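You operate a simulated robot arm through the tools that you are given. There is no shell and no other tool. Be economical: measure what you need, move in short steps, check, and stop when the job is done.

You run a simulated robot arm. Do the job below in one go: nothing can be reset, and whatever is moved stays where it is left.

JOB
Take the felt block from the supply table top and put it on top of the purple ball ring.

Only the result counts: the job must be done as asked and must still hold three seconds after the hand-in. Knocking over, shifting, dropping, spilling or breaking anything else fails it.

ROBOT AND FRAMES
A 6-joint arm with a two-finger parallel gripper, fixed in place. Base frame: the origin is at the foot of the arm, x ahead of it, y to its left, z up; the work surface is at about z = 85. Lengths are in cm, angles in degrees, forces in N, time in s.
With the tool pointing down near the work surface it reaches from about 24 to 64 cm from the base axis. Its first joint turns from -66.0 to 66.0 degrees. Payload 2.7 kg.
The TCP is the grasp point between the finger pads, 2.3 cm short of the fingertips. In the tool frame z runs along the fingers and y along their closing line. Largest opening 9.4 cm; finger width 3.8, thickness 1; the body of the gripper, 5.4 by 9.6 cm, starts 3.9 cm behind the TCP.
Orientation is that of the tool frame in the base frame, as [roll, pitch, yaw] about the fixed x, y, z axes, in that order (R = Rz(yaw) Ry(pitch) Rx(roll)). With the fingers straight down and closing along the base's y, the tool's x points along the base's -x, its y along +y and its z along -z.

CONTROLS
- The arm moves only by the tool jog_arm. Its argument "motion" is a list of rows, each an object of numbers (a shift or turn left out is 0, a gripper value left out holds the last): "grip": the gripper command, from -1 (shut) to 1 (fully open), values between in proportion; "tx", "ty", "tz": the shift along the tool's x, y, z in cm; "yaw": the turn about the tool's z in degrees. In form: [{"grip": .., "tx": .., "ty": .., "tz": .., "yaw": ..}, ...]. A call has 1 to 20 rows; each row shifts and turns the commanded pose from where the row before left it, along the tool's axes as they then stand. A row lasts 0.2 s, in which the tool goes at most 5 cm and 8.6 degrees; a call with a longer step from one row to the next is refused whole, and so is a gripper value outside its range. A pose out of reach is approached as far as the arm can. The call stops where the force on the tool passes 40 N (or 10 N more than at its start, if that is more) or the arm is blocked; 0.2 s more then pass. The fingers move at their own pace (about 4.5 cm/s each) and stop on an object; they squeeze with about 22 N. The grip force told is the motor's: it shows also when the fingers shut on nothing. Time passes only in rows, and 0.2 s behind the last, so rows that do not move let the fingers close. It gives the time, the measured TCP pose, the force on the tool (base axes), the opening and the grip force at its end, in the units of the frame above (readings bear some noise).
- Cameras (640 x 400 px; columns grow to the right, rows downward): "scene" is fixed at [7.29, -44.24, 139.57]; the picture's right is [0.82, -0.58, 0.00], its down [-0.33, -0.47, -0.81] and it looks along [0.47, 0.67, -0.58] (base axes); focal length 371 px, centre (320, 200). "wrist" rides on the gripper at [8.6, 1.6, -7.4] in the tool frame; the picture's right is [-0.18, 0.98, 0.00], its down [-0.58, -0.11, -0.81] and it looks along [-0.79, -0.15, 0.59] (tool axes); focal length 243 px, centre (320, 200). There is no depth. A picture from a camera that has moved, and an enlarged one, comes with that camera's place and axes in the base frame and with its lens. The place of the scene camera against the robot may be out by one fixed shift of up to 1.8 cm in any direction.
- snapshot(camera): a new picture of that camera. It takes no simulated time.
- close_up(camera, box): a new picture of the part [left, top, right, bottom] of that camera's present view, enlarged. It takes no simulated time.
- close_job(): hands the job in; it is judged then, once.

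Work in short steps. Places have to be worked out from the pictures, the camera data and where the tool is seen: move nearer, look again, correct. Check each grasp and each placing, and mend what went wrong. You have 90 turns and 46 pictures in all, those below and enlarged ones among them. Open the gripper and draw the arm clear of the work before you hand the job in, unless the task says otherwise; then end with one line.

The tools are called as name(argument=value, ...) on one line, values as JSON. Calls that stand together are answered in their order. jog_arm: Moves the arm, as the interface text tells. Its arguments: {"type":"object","properties":{"motion":{"type":"array"}},"required":["motion"]} The other tools are called the same way: snapshot (camera) takes a picture; close_up (camera, box) takes an enlarged picture of a part of a camera's view; close_job () hands the job in.

At the start:

```text
time: 0.0
eef_pos: [34.12, -0.98, 117.61]
tool_rot: [180.0, -0.1, -179.9]
force: [0.0, -0.6, -0.6]
width: 9.4
grasp_force: 0.1
```

scene: 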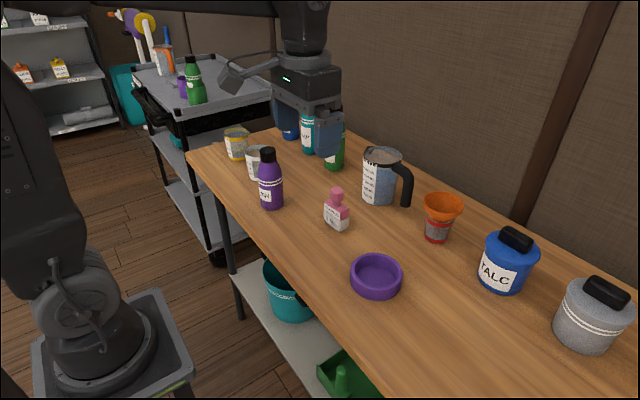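
wrist: 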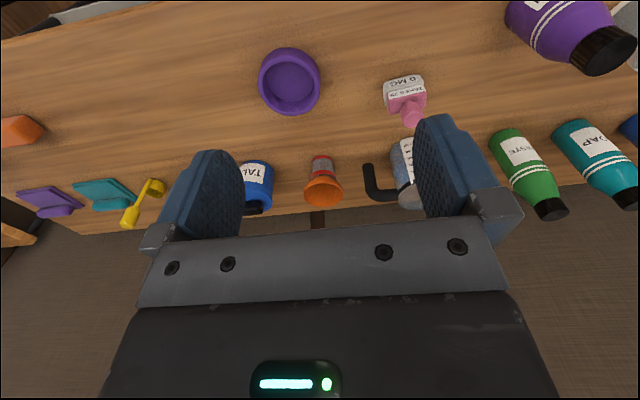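

The purple ring is on the work table, and some coloured flat things lie to the left in the wrist view (the -y side). I'll enlarge those views to find the felt block.

close_up(camera="wrist", box=[0, 80, 240, 240])

close_up(camera="scene", box=[100, 0, 340, 150])

```text
2.50 times, centred on (120, 160) of wrist
camera zoom: at [25.56, 0.57, 125.09], right [0.18, 0.98, 0.0], down [0.58, -0.11, 0.81], along [0.79, -0.15, -0.59], focal length 606 px, centre (820, 300)
```

zoom: 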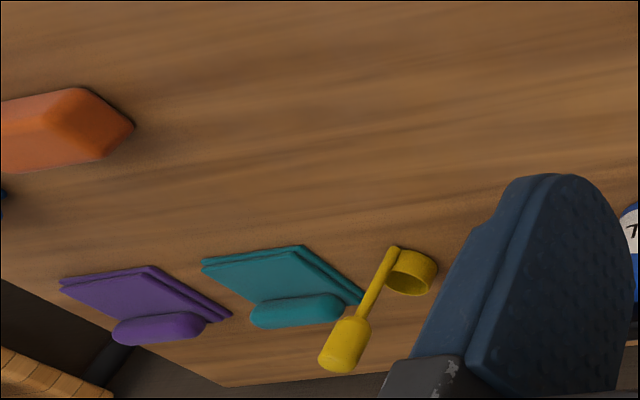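

```text
2.67 times, centred on (220, 75) of scene
camera zoom: at [7.29, -44.24, 139.57], right [0.82, -0.58, 0.0], down [-0.33, -0.47, -0.81], along [0.47, 0.67, -0.58], focal length 989 px, centre (587, 533)
```

zoom: 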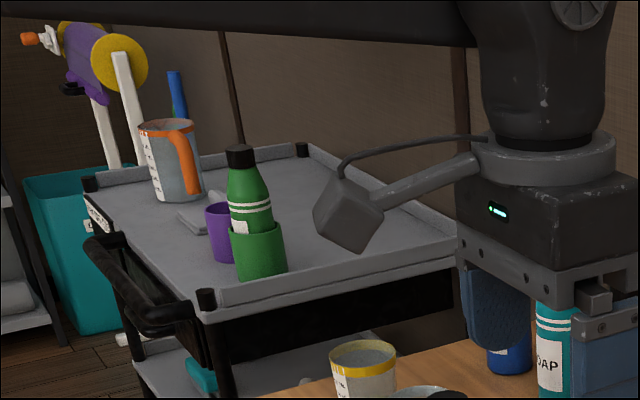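

The orange block sits at about (44, -60) by my estimate, near the limit of reach. I'll shift toward -y at this safe height to see that end of the table better.

jog_arm(motion=[{"ty": -4}, {"ty": -4}, {"ty": -4}, {"ty": -4}, {"ty": -4}, {"ty": -4}, {"ty": -4}])

snapshot(camera="wrist")

snapshot(camera="scene")

```text
time: 1.6
eef_pos: [34.32, -28.74, 117.45]
tool_rot: [179.9, 0.0, -179.8]
force: [-0.6, -0.4, -0.1]
width: 9.4
grasp_force: 0.0
```

```text
41 pictures are left
camera wrist: at [25.79, -27.32, 124.9], right [0.18, 0.98, 0.0], down [0.58, -0.11, 0.81], along [0.79, -0.15, -0.59], focal length 243 px, centre (320, 200)
```

wrist: 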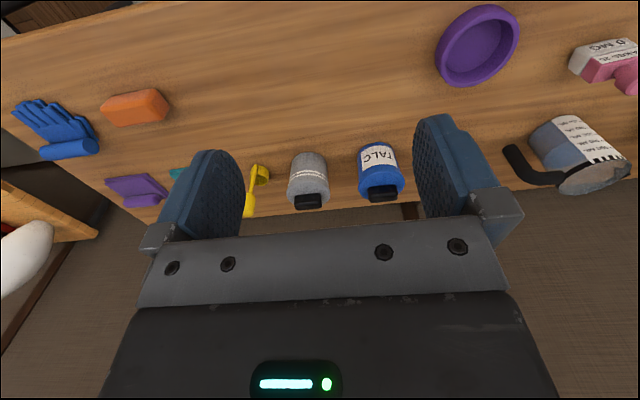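

```text
40 pictures are left
```

scene: 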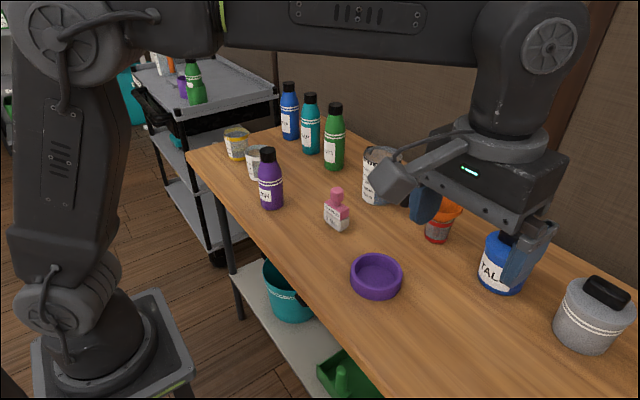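

I put the orange block at about (44, -64), which looks out of reach. I'll enlarge it, then check the +y side before deciding which object is the felt block.

close_up(camera="wrist", box=[0, 60, 240, 210])

jog_arm(motion=[{"ty": 5}, {"ty": 5}, {"ty": 5}, {"ty": 5}, {"ty": 5}, {"ty": 5}, {"ty": 5}, {"ty": 5}, {"ty": 5}, {"ty": 5}, {"ty": 3}])

snapshot(camera="wrist")

snapshot(camera="scene")

```text
2.67 times, centred on (120, 135) of wrist
camera zoom: at [25.79, -27.32, 124.9], right [0.18, 0.98, 0.0], down [0.58, -0.11, 0.81], along [0.79, -0.15, -0.59], focal length 647 px, centre (853, 373)
```

zoom: 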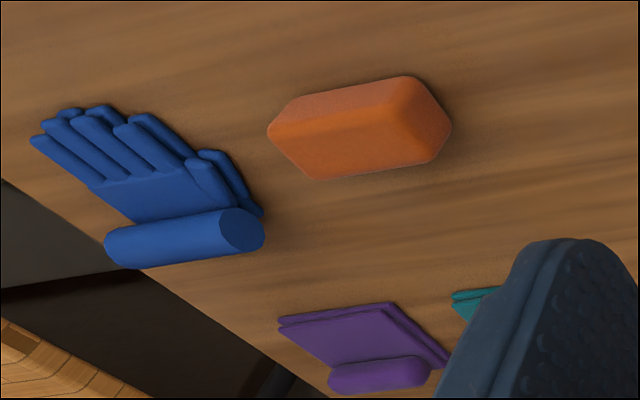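

```text
time: 4.0
eef_pos: [34.34, 24.09, 117.99]
tool_rot: [-180.0, 0.0, -179.9]
force: [-0.6, 1.1, 0.9]
width: 9.4
grasp_force: 0.1
```

```text
38 pictures are left
camera wrist: at [25.77, 25.65, 125.43], right [0.18, 0.98, 0.0], down [0.58, -0.11, 0.81], along [0.79, -0.15, -0.59], focal length 243 px, centre (320, 200)
```

wrist: 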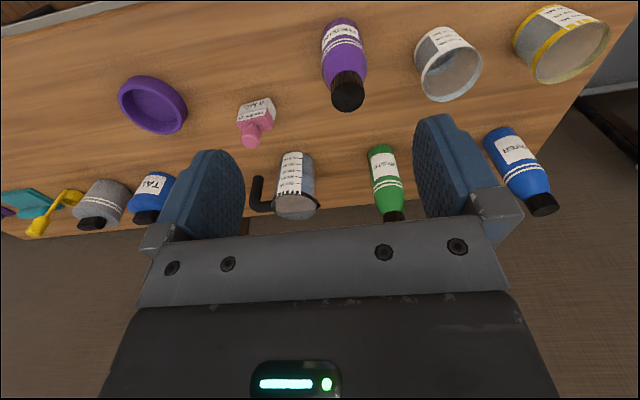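

```text
37 pictures are left
```

scene: 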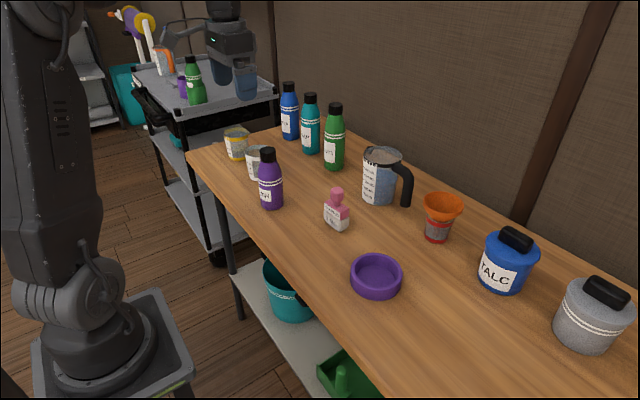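

So far nothing but the orange block resembles a felt block. I'll go back toward -y while yawing about 85° so the camera looks along -y, and survey that end.

jog_arm(motion=[{"ty": -5}, {"ty": -5}, {"ty": -5}, {"ty": -5}, {"ty": -5}, {"ty": -5}, {"ty": -5}, {"ty": -5}, {"ty": -5}, {"ty": -5}])

jog_arm(motion=[{"yaw": 8.5}, {"yaw": 8.5}, {"yaw": 8.5}, {"yaw": 8.5}, {"yaw": 8.5}, {"yaw": 8.5}, {"yaw": 8.5}, {"yaw": 8.5}])

snapshot(camera="wrist")

```text
time: 6.2
eef_pos: [33.94, -25.97, 117.74]
tool_rot: [180.0, 0.0, -179.8]
force: [0.5, -0.3, 0.1]
width: 9.4
grasp_force: 0.1
```

```text
time: 8.0
eef_pos: [34.27, -26.02, 117.53]
tool_rot: [-180.0, 0.1, 112.0]
force: [-0.2, -0.2, 0.5]
width: 9.4
grasp_force: 0.1
```

```text
36 pictures are left
camera wrist: at [32.52, -17.44, 125.05], right [0.98, 0.2, 0.0], down [0.12, -0.58, 0.81], along [0.16, -0.79, -0.59], focal length 243 px, centre (320, 200)
```

wrist: 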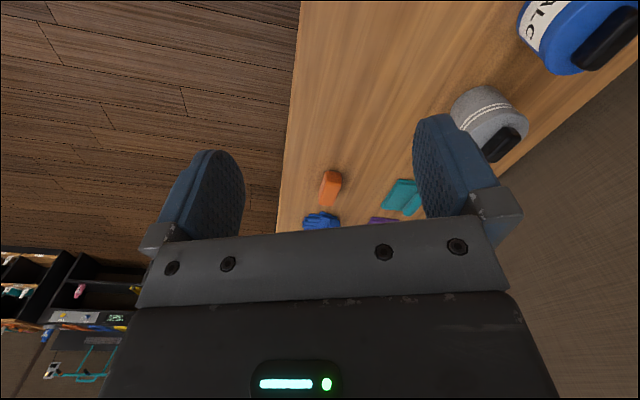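

The orange block is confirmed at (44.3, -63.5), radius about 77, so beyond reach. The grey and blue jars each have a black block on top, so I'll enlarge those and the rest of the table.

close_up(camera="scene", box=[400, 180, 640, 380])

close_up(camera="scene", box=[200, 90, 420, 310])

close_up(camera="wrist", box=[260, 130, 440, 240])

```text
2.00 times, centred on (520, 280) of scene
camera zoom: at [7.29, -44.24, 139.57], right [0.82, -0.58, 0.0], down [-0.33, -0.47, -0.81], along [0.47, 0.67, -0.58], focal length 742 px, centre (-80, 40)
```

zoom: 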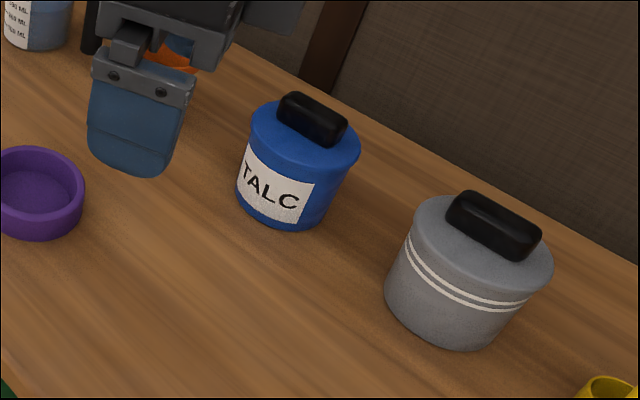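

```text
1.82 times, centred on (310, 200) of scene
camera zoom: at [7.29, -44.24, 139.57], right [0.82, -0.58, 0.0], down [-0.33, -0.47, -0.81], along [0.47, 0.67, -0.58], focal length 674 px, centre (338, 200)
```

zoom: 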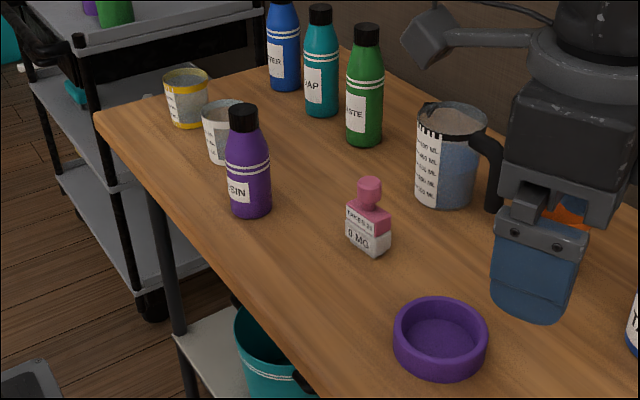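

```text
3.56 times, centred on (350, 185) of wrist
camera zoom: at [32.52, -17.44, 125.05], right [0.98, 0.2, 0.0], down [0.12, -0.58, 0.81], along [0.16, -0.79, -0.59], focal length 863 px, centre (213, 253)
```

zoom: 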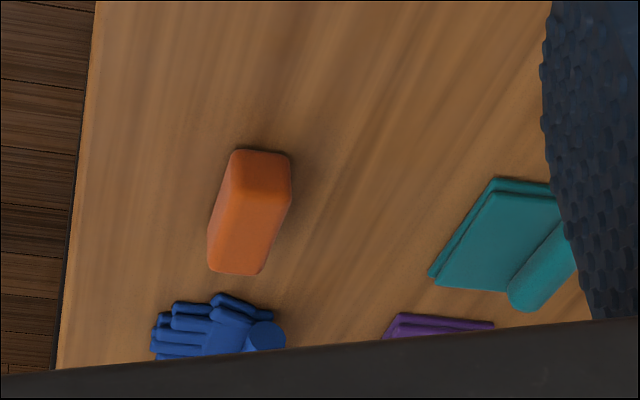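

Everything within reach is a bottle, cup or lidded jar, which leaves the orange block as the only "block" on the table. I'll test whether the arm can reach it, moving toward it at a safe height.

jog_arm(motion=[{"tx": -3.8, "ty": -0.48}, {"tx": -3.8, "ty": -0.48}, {"tx": -3.8, "ty": -0.48}, {"tx": -3.8, "ty": -0.48}, {"tx": -3.8, "ty": -0.48}, {"tx": -3.8, "ty": -0.48}, {"tx": -3.8, "ty": -0.48}])

snapshot(camera="wrist")

```text
time: 9.6
eef_pos: [37.73, -43.83, 116.05]
tool_rot: [-180.0, 0.0, 112.3]
force: [0.0, -0.2, 0.6]
width: 9.38
grasp_force: 0.1
out of reach, approached as far as the arm can: row 5, 6, 7
```

```text
32 pictures are left
camera wrist: at [36.01, -35.36, 123.56], right [0.98, 0.2, 0.0], down [0.12, -0.58, 0.81], along [0.16, -0.79, -0.59], focal length 243 px, centre (320, 200)
```

wrist: 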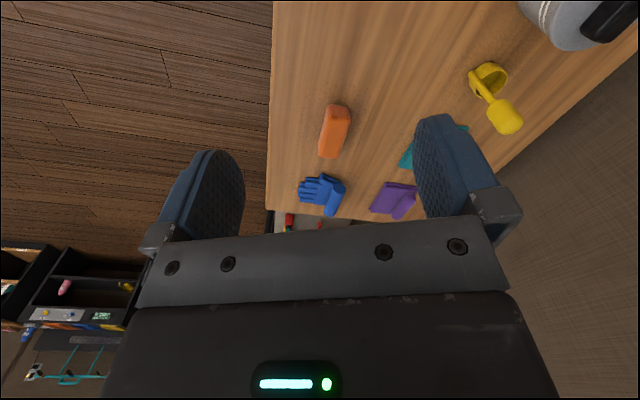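

Reach ends at about r = 58 at this height, so the orange block (nearest end at r ≈ 71) can't be grasped. The felt block must be nearer, so I'll go back to mid-table, turn the camera forward and check the pink/white item and the insides of the cups and ring.

jog_arm(motion=[{"tx": 4}, {"tx": 4}, {"tx": 4}, {"tx": 4}, {"tx": 4}, {"tx": 4}, {"tx": 4}, {"tx": 4}, {"tx": 4}, {"tx": 4}])

jog_arm(motion=[{"yaw": -8.5}, {"yaw": -8.5}, {"yaw": -8.5}, {"yaw": -8.5}, {"yaw": -8.5}, {"yaw": -8.5}, {"yaw": -8.5}, {"yaw": -8.5}])

snapshot(camera="wrist")

close_up(camera="scene", box=[215, 110, 365, 240])

```text
time: 11.8
eef_pos: [22.47, -7.3, 116.4]
tool_rot: [180.0, 0.1, 112.2]
force: [-0.1, -0.1, -1.0]
width: 9.36
grasp_force: 0.1
```

```text
time: 13.6
eef_pos: [22.64, -7.18, 116.12]
tool_rot: [-180.0, 0.0, -179.7]
force: [0.2, 0.6, 0.4]
width: 9.38
grasp_force: 0.1
```

```text
31 pictures are left
camera wrist: at [13.98, -5.71, 123.51], right [0.18, 0.98, 0.0], down [0.58, -0.11, 0.81], along [0.79, -0.14, -0.59], focal length 243 px, centre (320, 200)
```

wrist: 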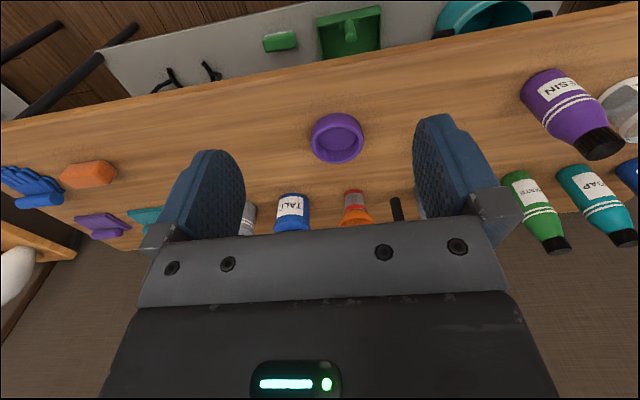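

```text
3.08 times, centred on (290, 175) of scene
camera zoom: at [7.29, -44.24, 139.57], right [0.82, -0.58, 0.0], down [-0.33, -0.47, -0.81], along [0.47, 0.67, -0.58], focal length 1141 px, centre (412, 277)
```

zoom: 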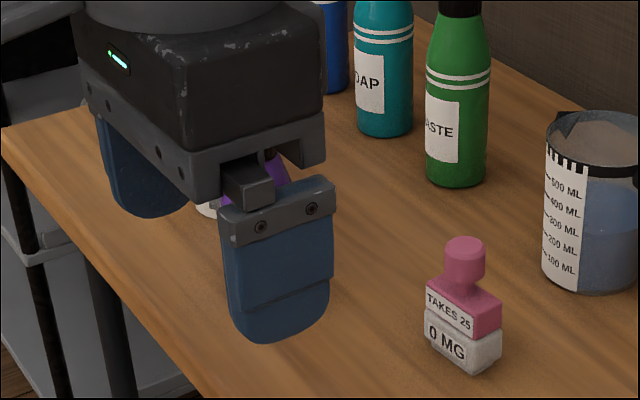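

The pink-knobbed item reads "TAKES 25.. / 0 MG" and its light, rough lower part looks like felt, so it may be a felt block with a handle. I'll move closer to it, estimated at about (50, 10), to inspect.

jog_arm(motion=[{"tx": -3.5, "ty": 4}, {"tx": -3.5, "ty": 4}, {"tx": -3.5, "ty": 4}, {"tx": -3, "ty": 4}, {"tz": 3}])

snapshot(camera="wrist")

close_up(camera="scene", box=[312, 180, 362, 235])

```text
refused: row 1 steps farther than a row can; nothing moved
```

```text
29 pictures are left
camera wrist: at [13.98, -5.71, 123.51], right [0.18, 0.98, 0.0], down [0.58, -0.11, 0.81], along [0.79, -0.14, -0.59], focal length 243 px, centre (320, 200)
```

wrist: 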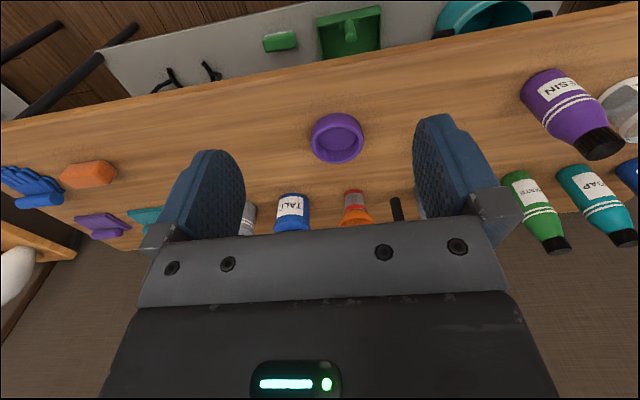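

```text
7.27 times, centred on (337, 208) of scene
camera zoom: at [7.29, -44.24, 139.57], right [0.82, -0.58, 0.0], down [-0.33, -0.47, -0.81], along [0.47, 0.67, -0.58], focal length 2697 px, centre (196, 146)
```

zoom: 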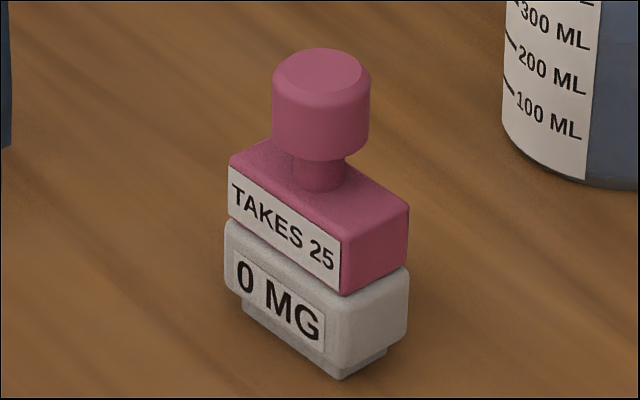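

The close-up shows a grey felt pad with a pink handle and knob, about 5 x 2.6 cm and 10 cm tall, near (48.8, 8). It is in reach and I take it to be the felt block. I'll move nearer and look at the ring closely.

jog_arm(motion=[{"tx": -3, "ty": 3.5}, {"tx": -3, "ty": 3.5}, {"tx": -3, "ty": 3.5}, {"tx": -3, "ty": 3.3}])

close_up(camera="scene", box=[337, 240, 417, 310])

snapshot(camera="wrist")

```text
time: 14.6
eef_pos: [34.37, 6.54, 115.99]
tool_rot: [-180.0, -0.1, -179.9]
force: [-0.7, 0.2, -0.1]
width: 9.41
grasp_force: 0.1
```

```text
5.71 times, centred on (377, 275) of scene
camera zoom: at [7.29, -44.24, 139.57], right [0.82, -0.58, 0.0], down [-0.33, -0.47, -0.81], along [0.47, 0.67, -0.58], focal length 2119 px, centre (-6, -229)
```

zoom: 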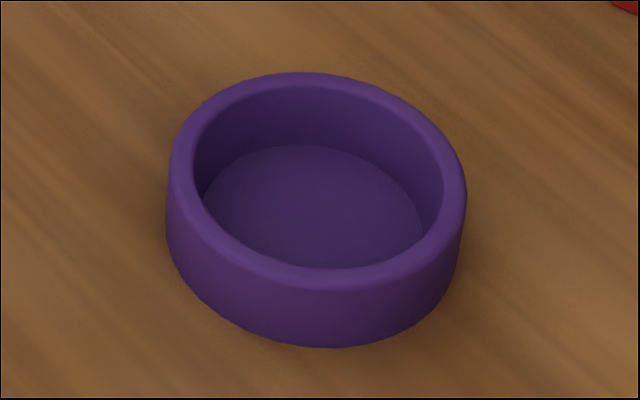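

```text
26 pictures are left
camera wrist: at [25.75, 8.05, 123.46], right [0.18, 0.98, 0.0], down [0.58, -0.11, 0.81], along [0.79, -0.15, -0.59], focal length 243 px, centre (320, 200)
```

wrist: 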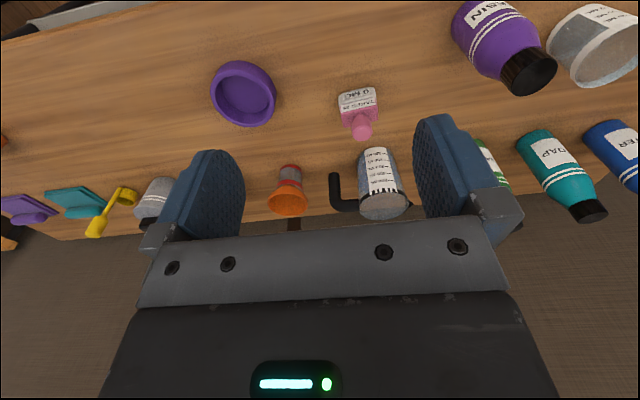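

The "ring" is a shallow dish with a floor, about 10 cm outside and 8.3 cm inside, so the block can stand in its centre. I estimate the knob at about (48.8, 9.8, 94), and I'll approach partway and measure again.

jog_arm(motion=[{"tx": -2.5, "ty": 1, "tz": 3}, {"tx": -2.5, "ty": 1, "tz": 3}, {"tx": -2, "ty": 1, "tz": 3}, {}])

snapshot(camera="wrist")

snapshot(camera="scene")

```text
time: 15.6
eef_pos: [41.44, 9.83, 107.25]
tool_rot: [-180.0, 0.1, -179.9]
force: [0.0, 0.4, 0.3]
width: 9.42
grasp_force: 0.0
```

```text
25 pictures are left
camera wrist: at [32.74, 11.38, 114.65], right [0.18, 0.98, 0.0], down [0.58, -0.11, 0.81], along [0.79, -0.15, -0.59], focal length 243 px, centre (320, 200)
```

wrist: 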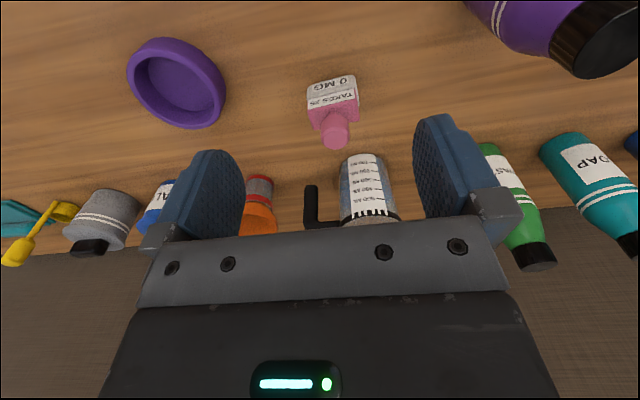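

```text
24 pictures are left
```

scene: 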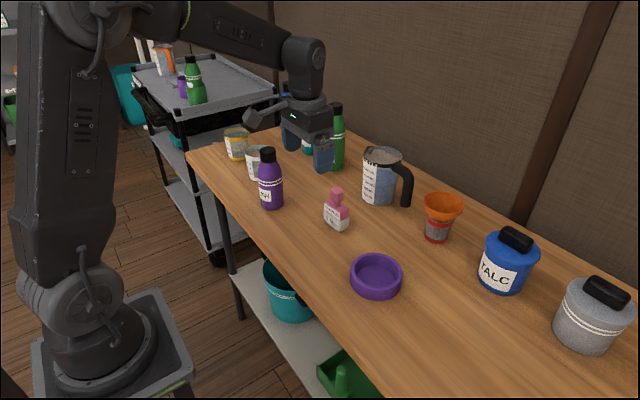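

I'll enlarge the block in the wrist view to get accurate heights and sizes.

close_up(camera="wrist", box=[285, 60, 385, 160])

```text
4.00 times, centred on (335, 110) of wrist
camera zoom: at [32.74, 11.38, 114.65], right [0.18, 0.98, 0.0], down [0.58, -0.11, 0.81], along [0.79, -0.15, -0.59], focal length 970 px, centre (260, 560)
```

zoom: 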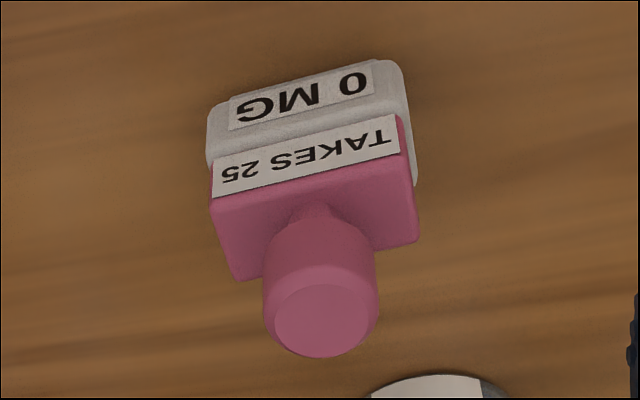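

The block centre works out at about (49.0, 9.8) with the knob top at z ≈ 95. I'll move over it at z ≈ 99 and check before descending.

jog_arm(motion=[{"tx": -3.8}, {"tx": -3.8}, {"tz": 4}, {"tz": 4}, {}])

snapshot(camera="wrist")

close_up(camera="scene", box=[260, 100, 440, 240])

```text
time: 16.8
eef_pos: [48.75, 9.68, 99.12]
tool_rot: [179.9, 0.0, -179.9]
force: [0.2, -0.4, -0.3]
width: 9.39
grasp_force: 0.1
```

```text
22 pictures are left
camera wrist: at [40.25, 11.23, 106.51], right [0.18, 0.98, 0.0], down [0.58, -0.11, 0.81], along [0.79, -0.15, -0.59], focal length 243 px, centre (320, 200)
```

wrist: 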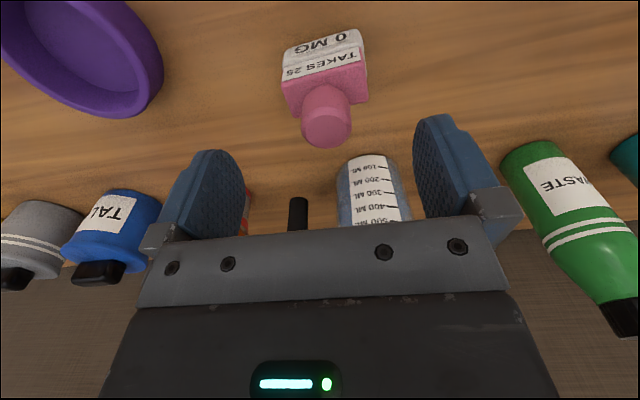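

```text
2.86 times, centred on (350, 170) of scene
camera zoom: at [7.29, -44.24, 139.57], right [0.82, -0.58, 0.0], down [-0.33, -0.47, -0.81], along [0.47, 0.67, -0.58], focal length 1060 px, centre (234, 286)
```

zoom: 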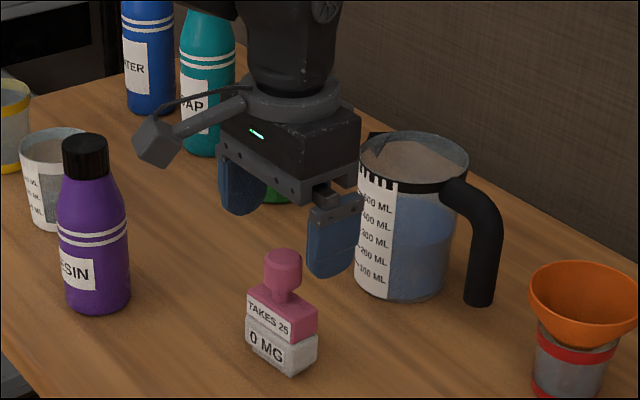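

Knob centre is confirmed at about (49.0, 10.0), top z ≈ 95. I'll trim the position and descend to z ≈ 93.5, then close on the knob.

jog_arm(motion=[{"tx": -0.25, "ty": 0.3}, {"tz": 2.0}, {"tz": 2.0}, {"tz": 1.5}, {}])

snapshot(camera="wrist")

```text
time: 18.0
eef_pos: [49.38, 9.95, 93.64]
tool_rot: [-180.0, 0.0, -179.9]
force: [0.3, -0.3, -0.1]
width: 9.39
grasp_force: 0.1
```

```text
20 pictures are left
camera wrist: at [40.84, 11.54, 101.14], right [0.18, 0.98, 0.0], down [0.58, -0.11, 0.81], along [0.79, -0.15, -0.59], focal length 243 px, centre (320, 200)
```

wrist: 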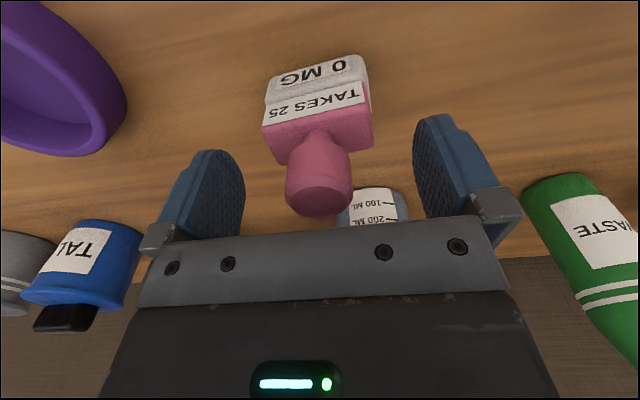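

The knob is centred between the fingers. Now I'll close the gripper.

jog_arm(motion=[{"grip": -1}, {}, {}, {}, {}, {}])

jog_arm(motion=[{"tz": -1}, {"tz": -1.5}, {"tz": -1.5}, {}])

snapshot(camera="wrist")

close_up(camera="scene", box=[260, 100, 440, 240])

```text
time: 19.4
eef_pos: [49.33, 10.13, 93.79]
tool_rot: [-179.9, 0.0, -180.0]
force: [-0.7, 0.9, 0.2]
width: 2.92
grasp_force: 21.9
```

```text
time: 20.4
eef_pos: [49.31, 9.92, 97.63]
tool_rot: [-180.0, 0.0, -179.9]
force: [-0.5, 0.6, -1.5]
width: 2.93
grasp_force: 22.3
```

```text
19 pictures are left
camera wrist: at [40.81, 11.44, 105.16], right [0.18, 0.98, 0.0], down [0.58, -0.11, 0.81], along [0.79, -0.15, -0.59], focal length 243 px, centre (320, 200)
```

wrist: 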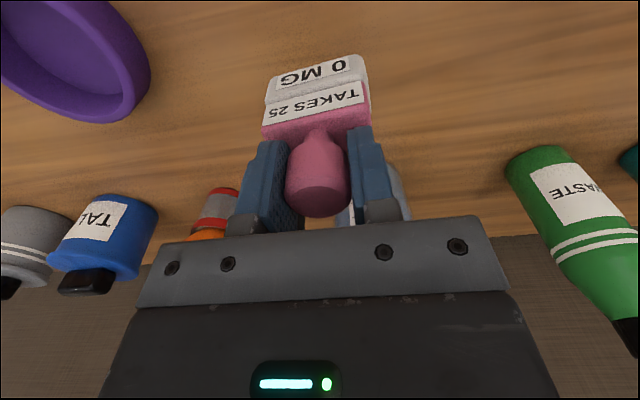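

```text
2.86 times, centred on (350, 170) of scene
camera zoom: at [7.3, -44.24, 139.57], right [0.82, -0.58, 0.0], down [-0.33, -0.47, -0.81], along [0.47, 0.67, -0.58], focal length 1060 px, centre (234, 286)
```

zoom: 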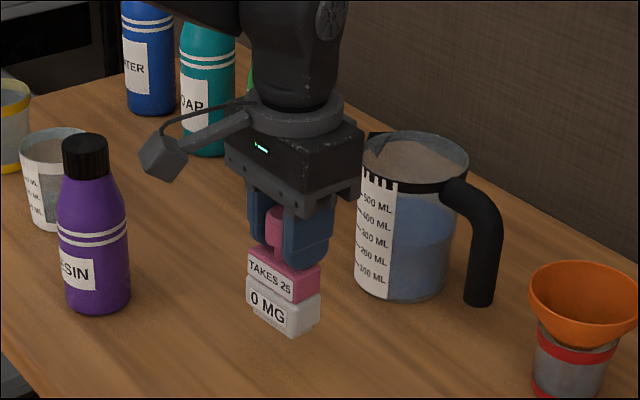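

The whole block lifted cleanly as one piece, 2.93 cm opening at 22 N, and its bottom is about 8.8 cm below the TCP. I'll raise it further and carry it toward the ring at about (44.2, -8), stopping short on the near side to measure the ring.

jog_arm(motion=[{"tz": -2.5}, {"tz": -2.5}, {"tx": 1.5, "ty": -2.5}, {"tx": 1.5, "ty": -2.5}, {"tx": 1.5, "ty": -2.5}, {"tx": 1.5, "ty": -2.5}, {"tx": 1.5, "ty": -2.5}, {"tx": 1, "ty": -2.5}, {"ty": -2.5}, {}])

snapshot(camera="wrist")

snapshot(camera="scene")

```text
time: 22.6
eef_pos: [40.85, -7.58, 102.62]
tool_rot: [180.0, 0.1, -179.8]
force: [0.5, 0.8, -2.0]
width: 2.92
grasp_force: 21.8
```

```text
17 pictures are left
camera wrist: at [32.36, -6.07, 110.12], right [0.18, 0.98, 0.0], down [0.58, -0.11, 0.81], along [0.79, -0.15, -0.59], focal length 243 px, centre (320, 200)
```

wrist: 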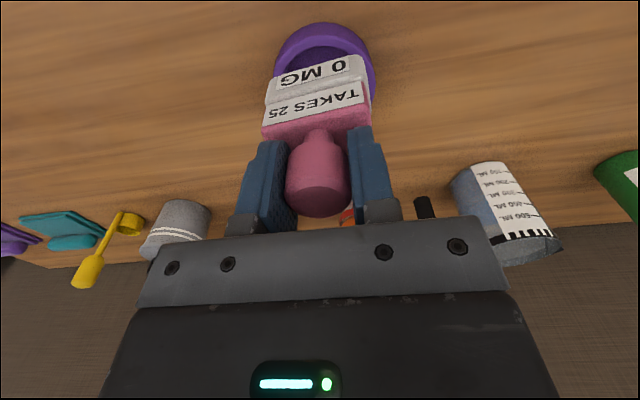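

```text
16 pictures are left
```

scene: 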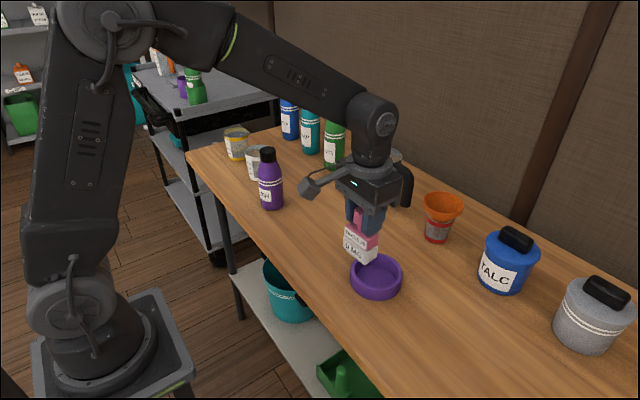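

The ring centre averages about (44.4, -7.95) over four wrist views, and the scene view agrees after correcting its offset. I'll centre over it and lower partway.

jog_arm(motion=[{"tx": -2, "ty": -0.1}, {"tx": -1.75, "ty": -0.1}, {}, {"tz": 2}, {"tz": 1.5}, {}])

close_up(camera="scene", box=[317, 190, 437, 310])

snapshot(camera="wrist")

```text
time: 24.0
eef_pos: [44.57, -7.8, 98.83]
tool_rot: [179.9, 0.0, -179.9]
force: [0.4, 1.6, -1.4]
width: 2.91
grasp_force: 22.2
```

```text
3.33 times, centred on (377, 250) of scene
camera zoom: at [7.3, -44.24, 139.57], right [0.82, -0.58, 0.0], down [-0.33, -0.47, -0.81], along [0.47, 0.67, -0.58], focal length 1236 px, centre (130, 33)
```

zoom: 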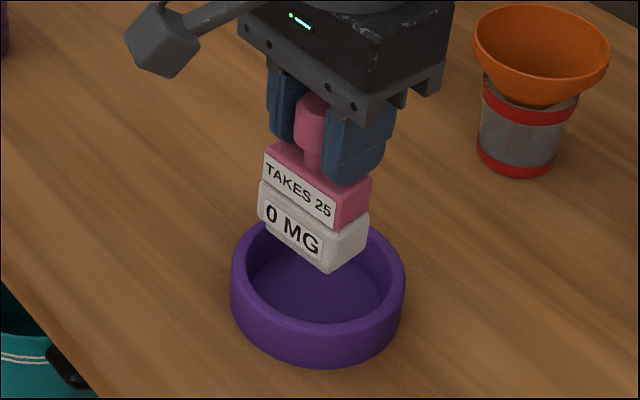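

```text
14 pictures are left
camera wrist: at [35.99, -6.26, 106.32], right [0.18, 0.98, 0.0], down [0.58, -0.11, 0.81], along [0.79, -0.15, -0.59], focal length 243 px, centre (320, 200)
```

wrist: 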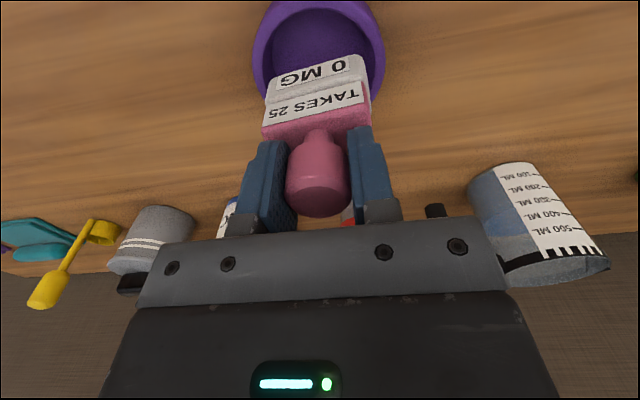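

The block is centred above the dish in both views. I'll lower in small steps to contact, expected at TCP z ≈ 94.3–94.8.

jog_arm(motion=[{"tz": 1}, {"tz": 1}, {"tz": 0.8}, {"tz": 0.7}, {}])

jog_arm(motion=[{"tz": 0.3}, {}])

close_up(camera="scene", box=[317, 190, 437, 310])

```text
time: 25.2
eef_pos: [44.57, -7.67, 95.38]
tool_rot: [-180.0, -0.1, -179.9]
force: [0.6, 0.8, -2.4]
width: 2.92
grasp_force: 22.6
```

```text
time: 25.8
eef_pos: [44.65, -7.73, 95.23]
tool_rot: [179.9, 0.0, -179.9]
force: [0.6, 0.1, -1.8]
width: 2.9
grasp_force: 22.2
```

```text
3.33 times, centred on (377, 250) of scene
camera zoom: at [7.3, -44.24, 139.57], right [0.82, -0.58, 0.0], down [-0.33, -0.47, -0.81], along [0.47, 0.67, -0.58], focal length 1236 px, centre (130, 33)
```

zoom: 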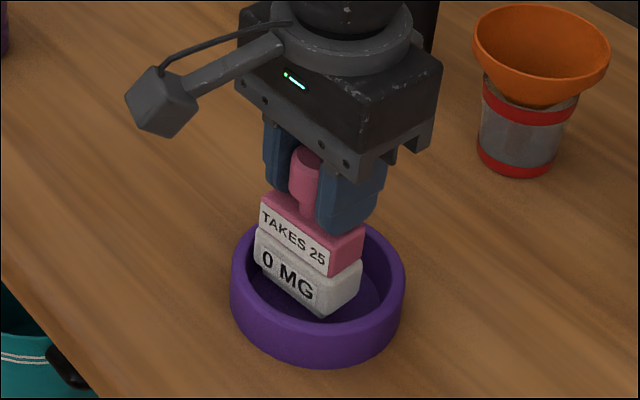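

The block is still just above the floor and there is no contact force yet. I'll continue in fine steps.

jog_arm(motion=[{"tz": 0.25}, {}])

jog_arm(motion=[{"tz": 0.25}, {}])

jog_arm(motion=[{"tz": 0.2}, {}])

```text
time: 26.4
eef_pos: [44.64, -7.72, 94.96]
tool_rot: [179.9, 0.0, -179.9]
force: [-0.2, -0.2, -2.6]
width: 2.92
grasp_force: 22.0
```

```text
time: 27.0
eef_pos: [44.66, -7.7, 94.83]
tool_rot: [180.0, 0.0, -179.9]
force: [1.0, 0.2, -1.5]
width: 2.93
grasp_force: 22.0
```

```text
time: 27.6
eef_pos: [44.71, -7.66, 94.58]
tool_rot: [-180.0, 0.1, -179.9]
force: [0.1, 0.2, -2.7]
width: 2.95
grasp_force: 22.0
```

Still free at z = 94.6, so I'll carry on downward in fine steps.

jog_arm(motion=[{"tz": 0.2}, {}])

jog_arm(motion=[{"tz": 0.15}, {}])

close_up(camera="scene", box=[337, 230, 417, 310])

```text
time: 28.2
eef_pos: [44.7, -7.79, 94.44]
tool_rot: [180.0, 0.0, -179.8]
force: [-0.5, -0.4, -1.3]
width: 2.94
grasp_force: 22.2
```

```text
time: 28.8
eef_pos: [44.58, -7.81, 94.27]
tool_rot: [-180.0, 0.0, -179.8]
force: [-0.1, 0.9, -2.6]
width: 2.96
grasp_force: 22.3
```

```text
5.00 times, centred on (377, 270) of scene
camera zoom: at [7.3, -44.24, 139.57], right [0.82, -0.58, 0.0], down [-0.33, -0.47, -0.81], along [0.47, 0.67, -0.58], focal length 1854 px, centre (35, -150)
```

zoom: 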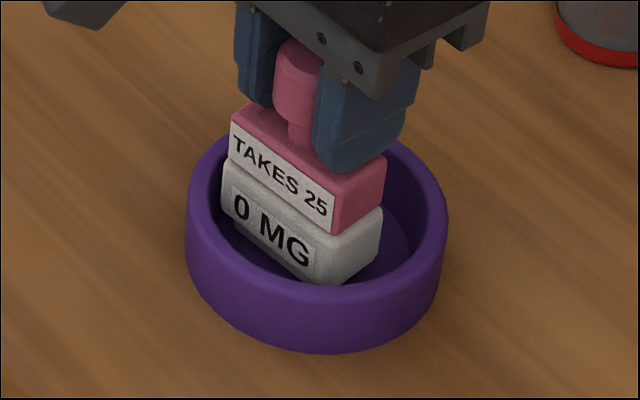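

It sits inside the wall with no contact yet, so I'll keep going down gently.

jog_arm(motion=[{"tz": 0.15}, {}])

jog_arm(motion=[{"tz": 0.15}, {}])

jog_arm(motion=[{"tz": 0.1}, {}])

```text
time: 29.4
eef_pos: [44.68, -7.77, 94.11]
tool_rot: [-179.9, 0.1, -179.8]
force: [-0.9, 0.2, 2.1]
width: 2.92
grasp_force: 21.7
```

```text
time: 30.0
eef_pos: [44.7, -7.82, 94.09]
tool_rot: [-180.0, 0.2, -179.9]
force: [-2.2, 1.5, 15.7]
width: 2.9
grasp_force: 22.1
```

```text
time: 30.6
eef_pos: [44.72, -7.81, 93.94]
tool_rot: [179.9, 0.2, -179.8]
force: [0.3, 2.1, 17.6]
width: 2.96
grasp_force: 22.0
```

The block touched the floor at z ≈ 94.1. I'll back off 0.2 to relieve the push, open gently, then lift straight up.

jog_arm(motion=[{"tz": -0.22}, {}])

jog_arm(motion=[{"grip": -0.2}, {"grip": 0}, {"grip": 0.4}, {"grip": 0.7}, {}, {}])

close_up(camera="scene", box=[317, 190, 437, 310])

```text
time: 31.2
eef_pos: [44.6, -7.74, 93.84]
tool_rot: [179.9, -0.1, -179.9]
force: [-0.3, 0.4, -1.7]
width: 2.93
grasp_force: 21.7
```

```text
time: 32.6
eef_pos: [44.64, -7.84, 94.08]
tool_rot: [180.0, 0.0, -179.8]
force: [-0.9, -0.5, -0.2]
width: 8.01
grasp_force: 0.1
```

```text
3.33 times, centred on (377, 250) of scene
camera zoom: at [7.29, -44.24, 139.57], right [0.82, -0.58, 0.0], down [-0.33, -0.47, -0.81], along [0.47, 0.67, -0.58], focal length 1236 px, centre (130, 33)
```

zoom: 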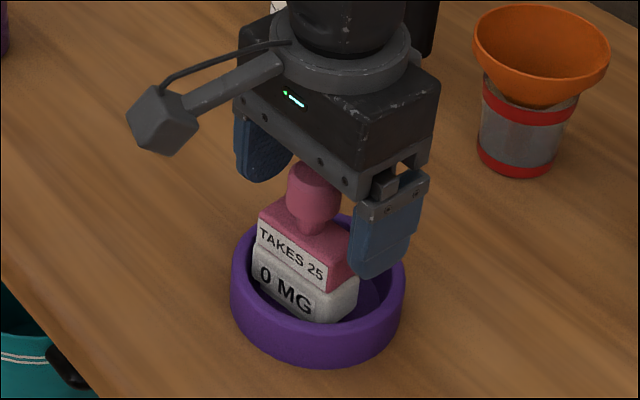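

The block stands in the ring and is released. I'll lift straight up and retreat toward the base.

jog_arm(motion=[{"tz": -1.5}, {"tz": -3}, {"tz": -4}, {"tz": -4}, {"tz": -4}, {"tz": -4}, {"tx": 4}, {"tx": 4}, {"tx": 4}, {}])

snapshot(camera="scene")

close_up(camera="scene", box=[317, 190, 437, 310])

snapshot(camera="wrist")

```text
time: 34.8
eef_pos: [32.5, -7.69, 114.38]
tool_rot: [179.9, 0.0, -180.0]
force: [-1.4, 0.5, 0.3]
width: 7.97
grasp_force: 0.0
```

```text
10 pictures are left
```

scene: 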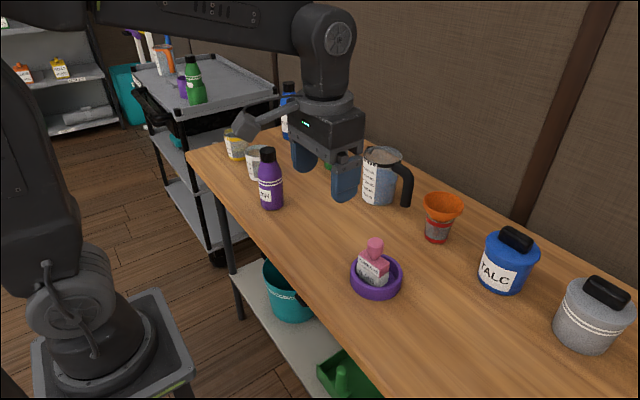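

```text
3.33 times, centred on (377, 250) of scene
camera zoom: at [7.29, -44.24, 139.57], right [0.82, -0.58, 0.0], down [-0.33, -0.47, -0.81], along [0.47, 0.67, -0.58], focal length 1236 px, centre (130, 33)
```

zoom: 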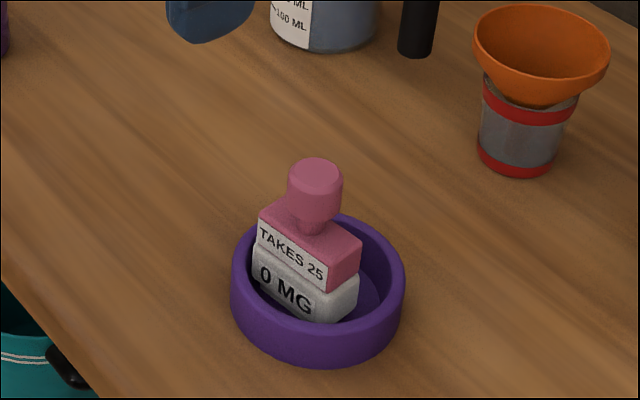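

```text
8 pictures are left
camera wrist: at [23.98, -6.14, 121.79], right [0.18, 0.98, 0.0], down [0.58, -0.11, 0.81], along [0.79, -0.15, -0.59], focal length 243 px, centre (320, 200)
```

wrist: 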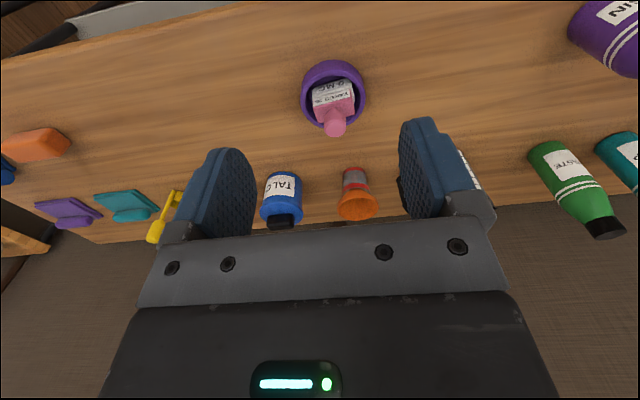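

The block stands steadily in the ring, the ring and the other objects haven't moved, and the arm is clear. I'll open the gripper fully and wait briefly before handing in.

jog_arm(motion=[{"grip": 1}, {}, {}])

close_job()

```text
time: 35.6
eef_pos: [32.61, -7.67, 114.28]
tool_rot: [-180.0, 0.0, -179.9]
force: [-1.4, -1.3, -0.2]
width: 9.4
grasp_force: 0.1
```

```text
The job is handed in.
```

I stood the pink-handled block with the grey felt-like base upright inside the dish-shaped purple ring and handed the job in; nothing else moved, but nothing labels it as the felt block — I chose it as the likeliest match, since the plain orange block was out of reach.
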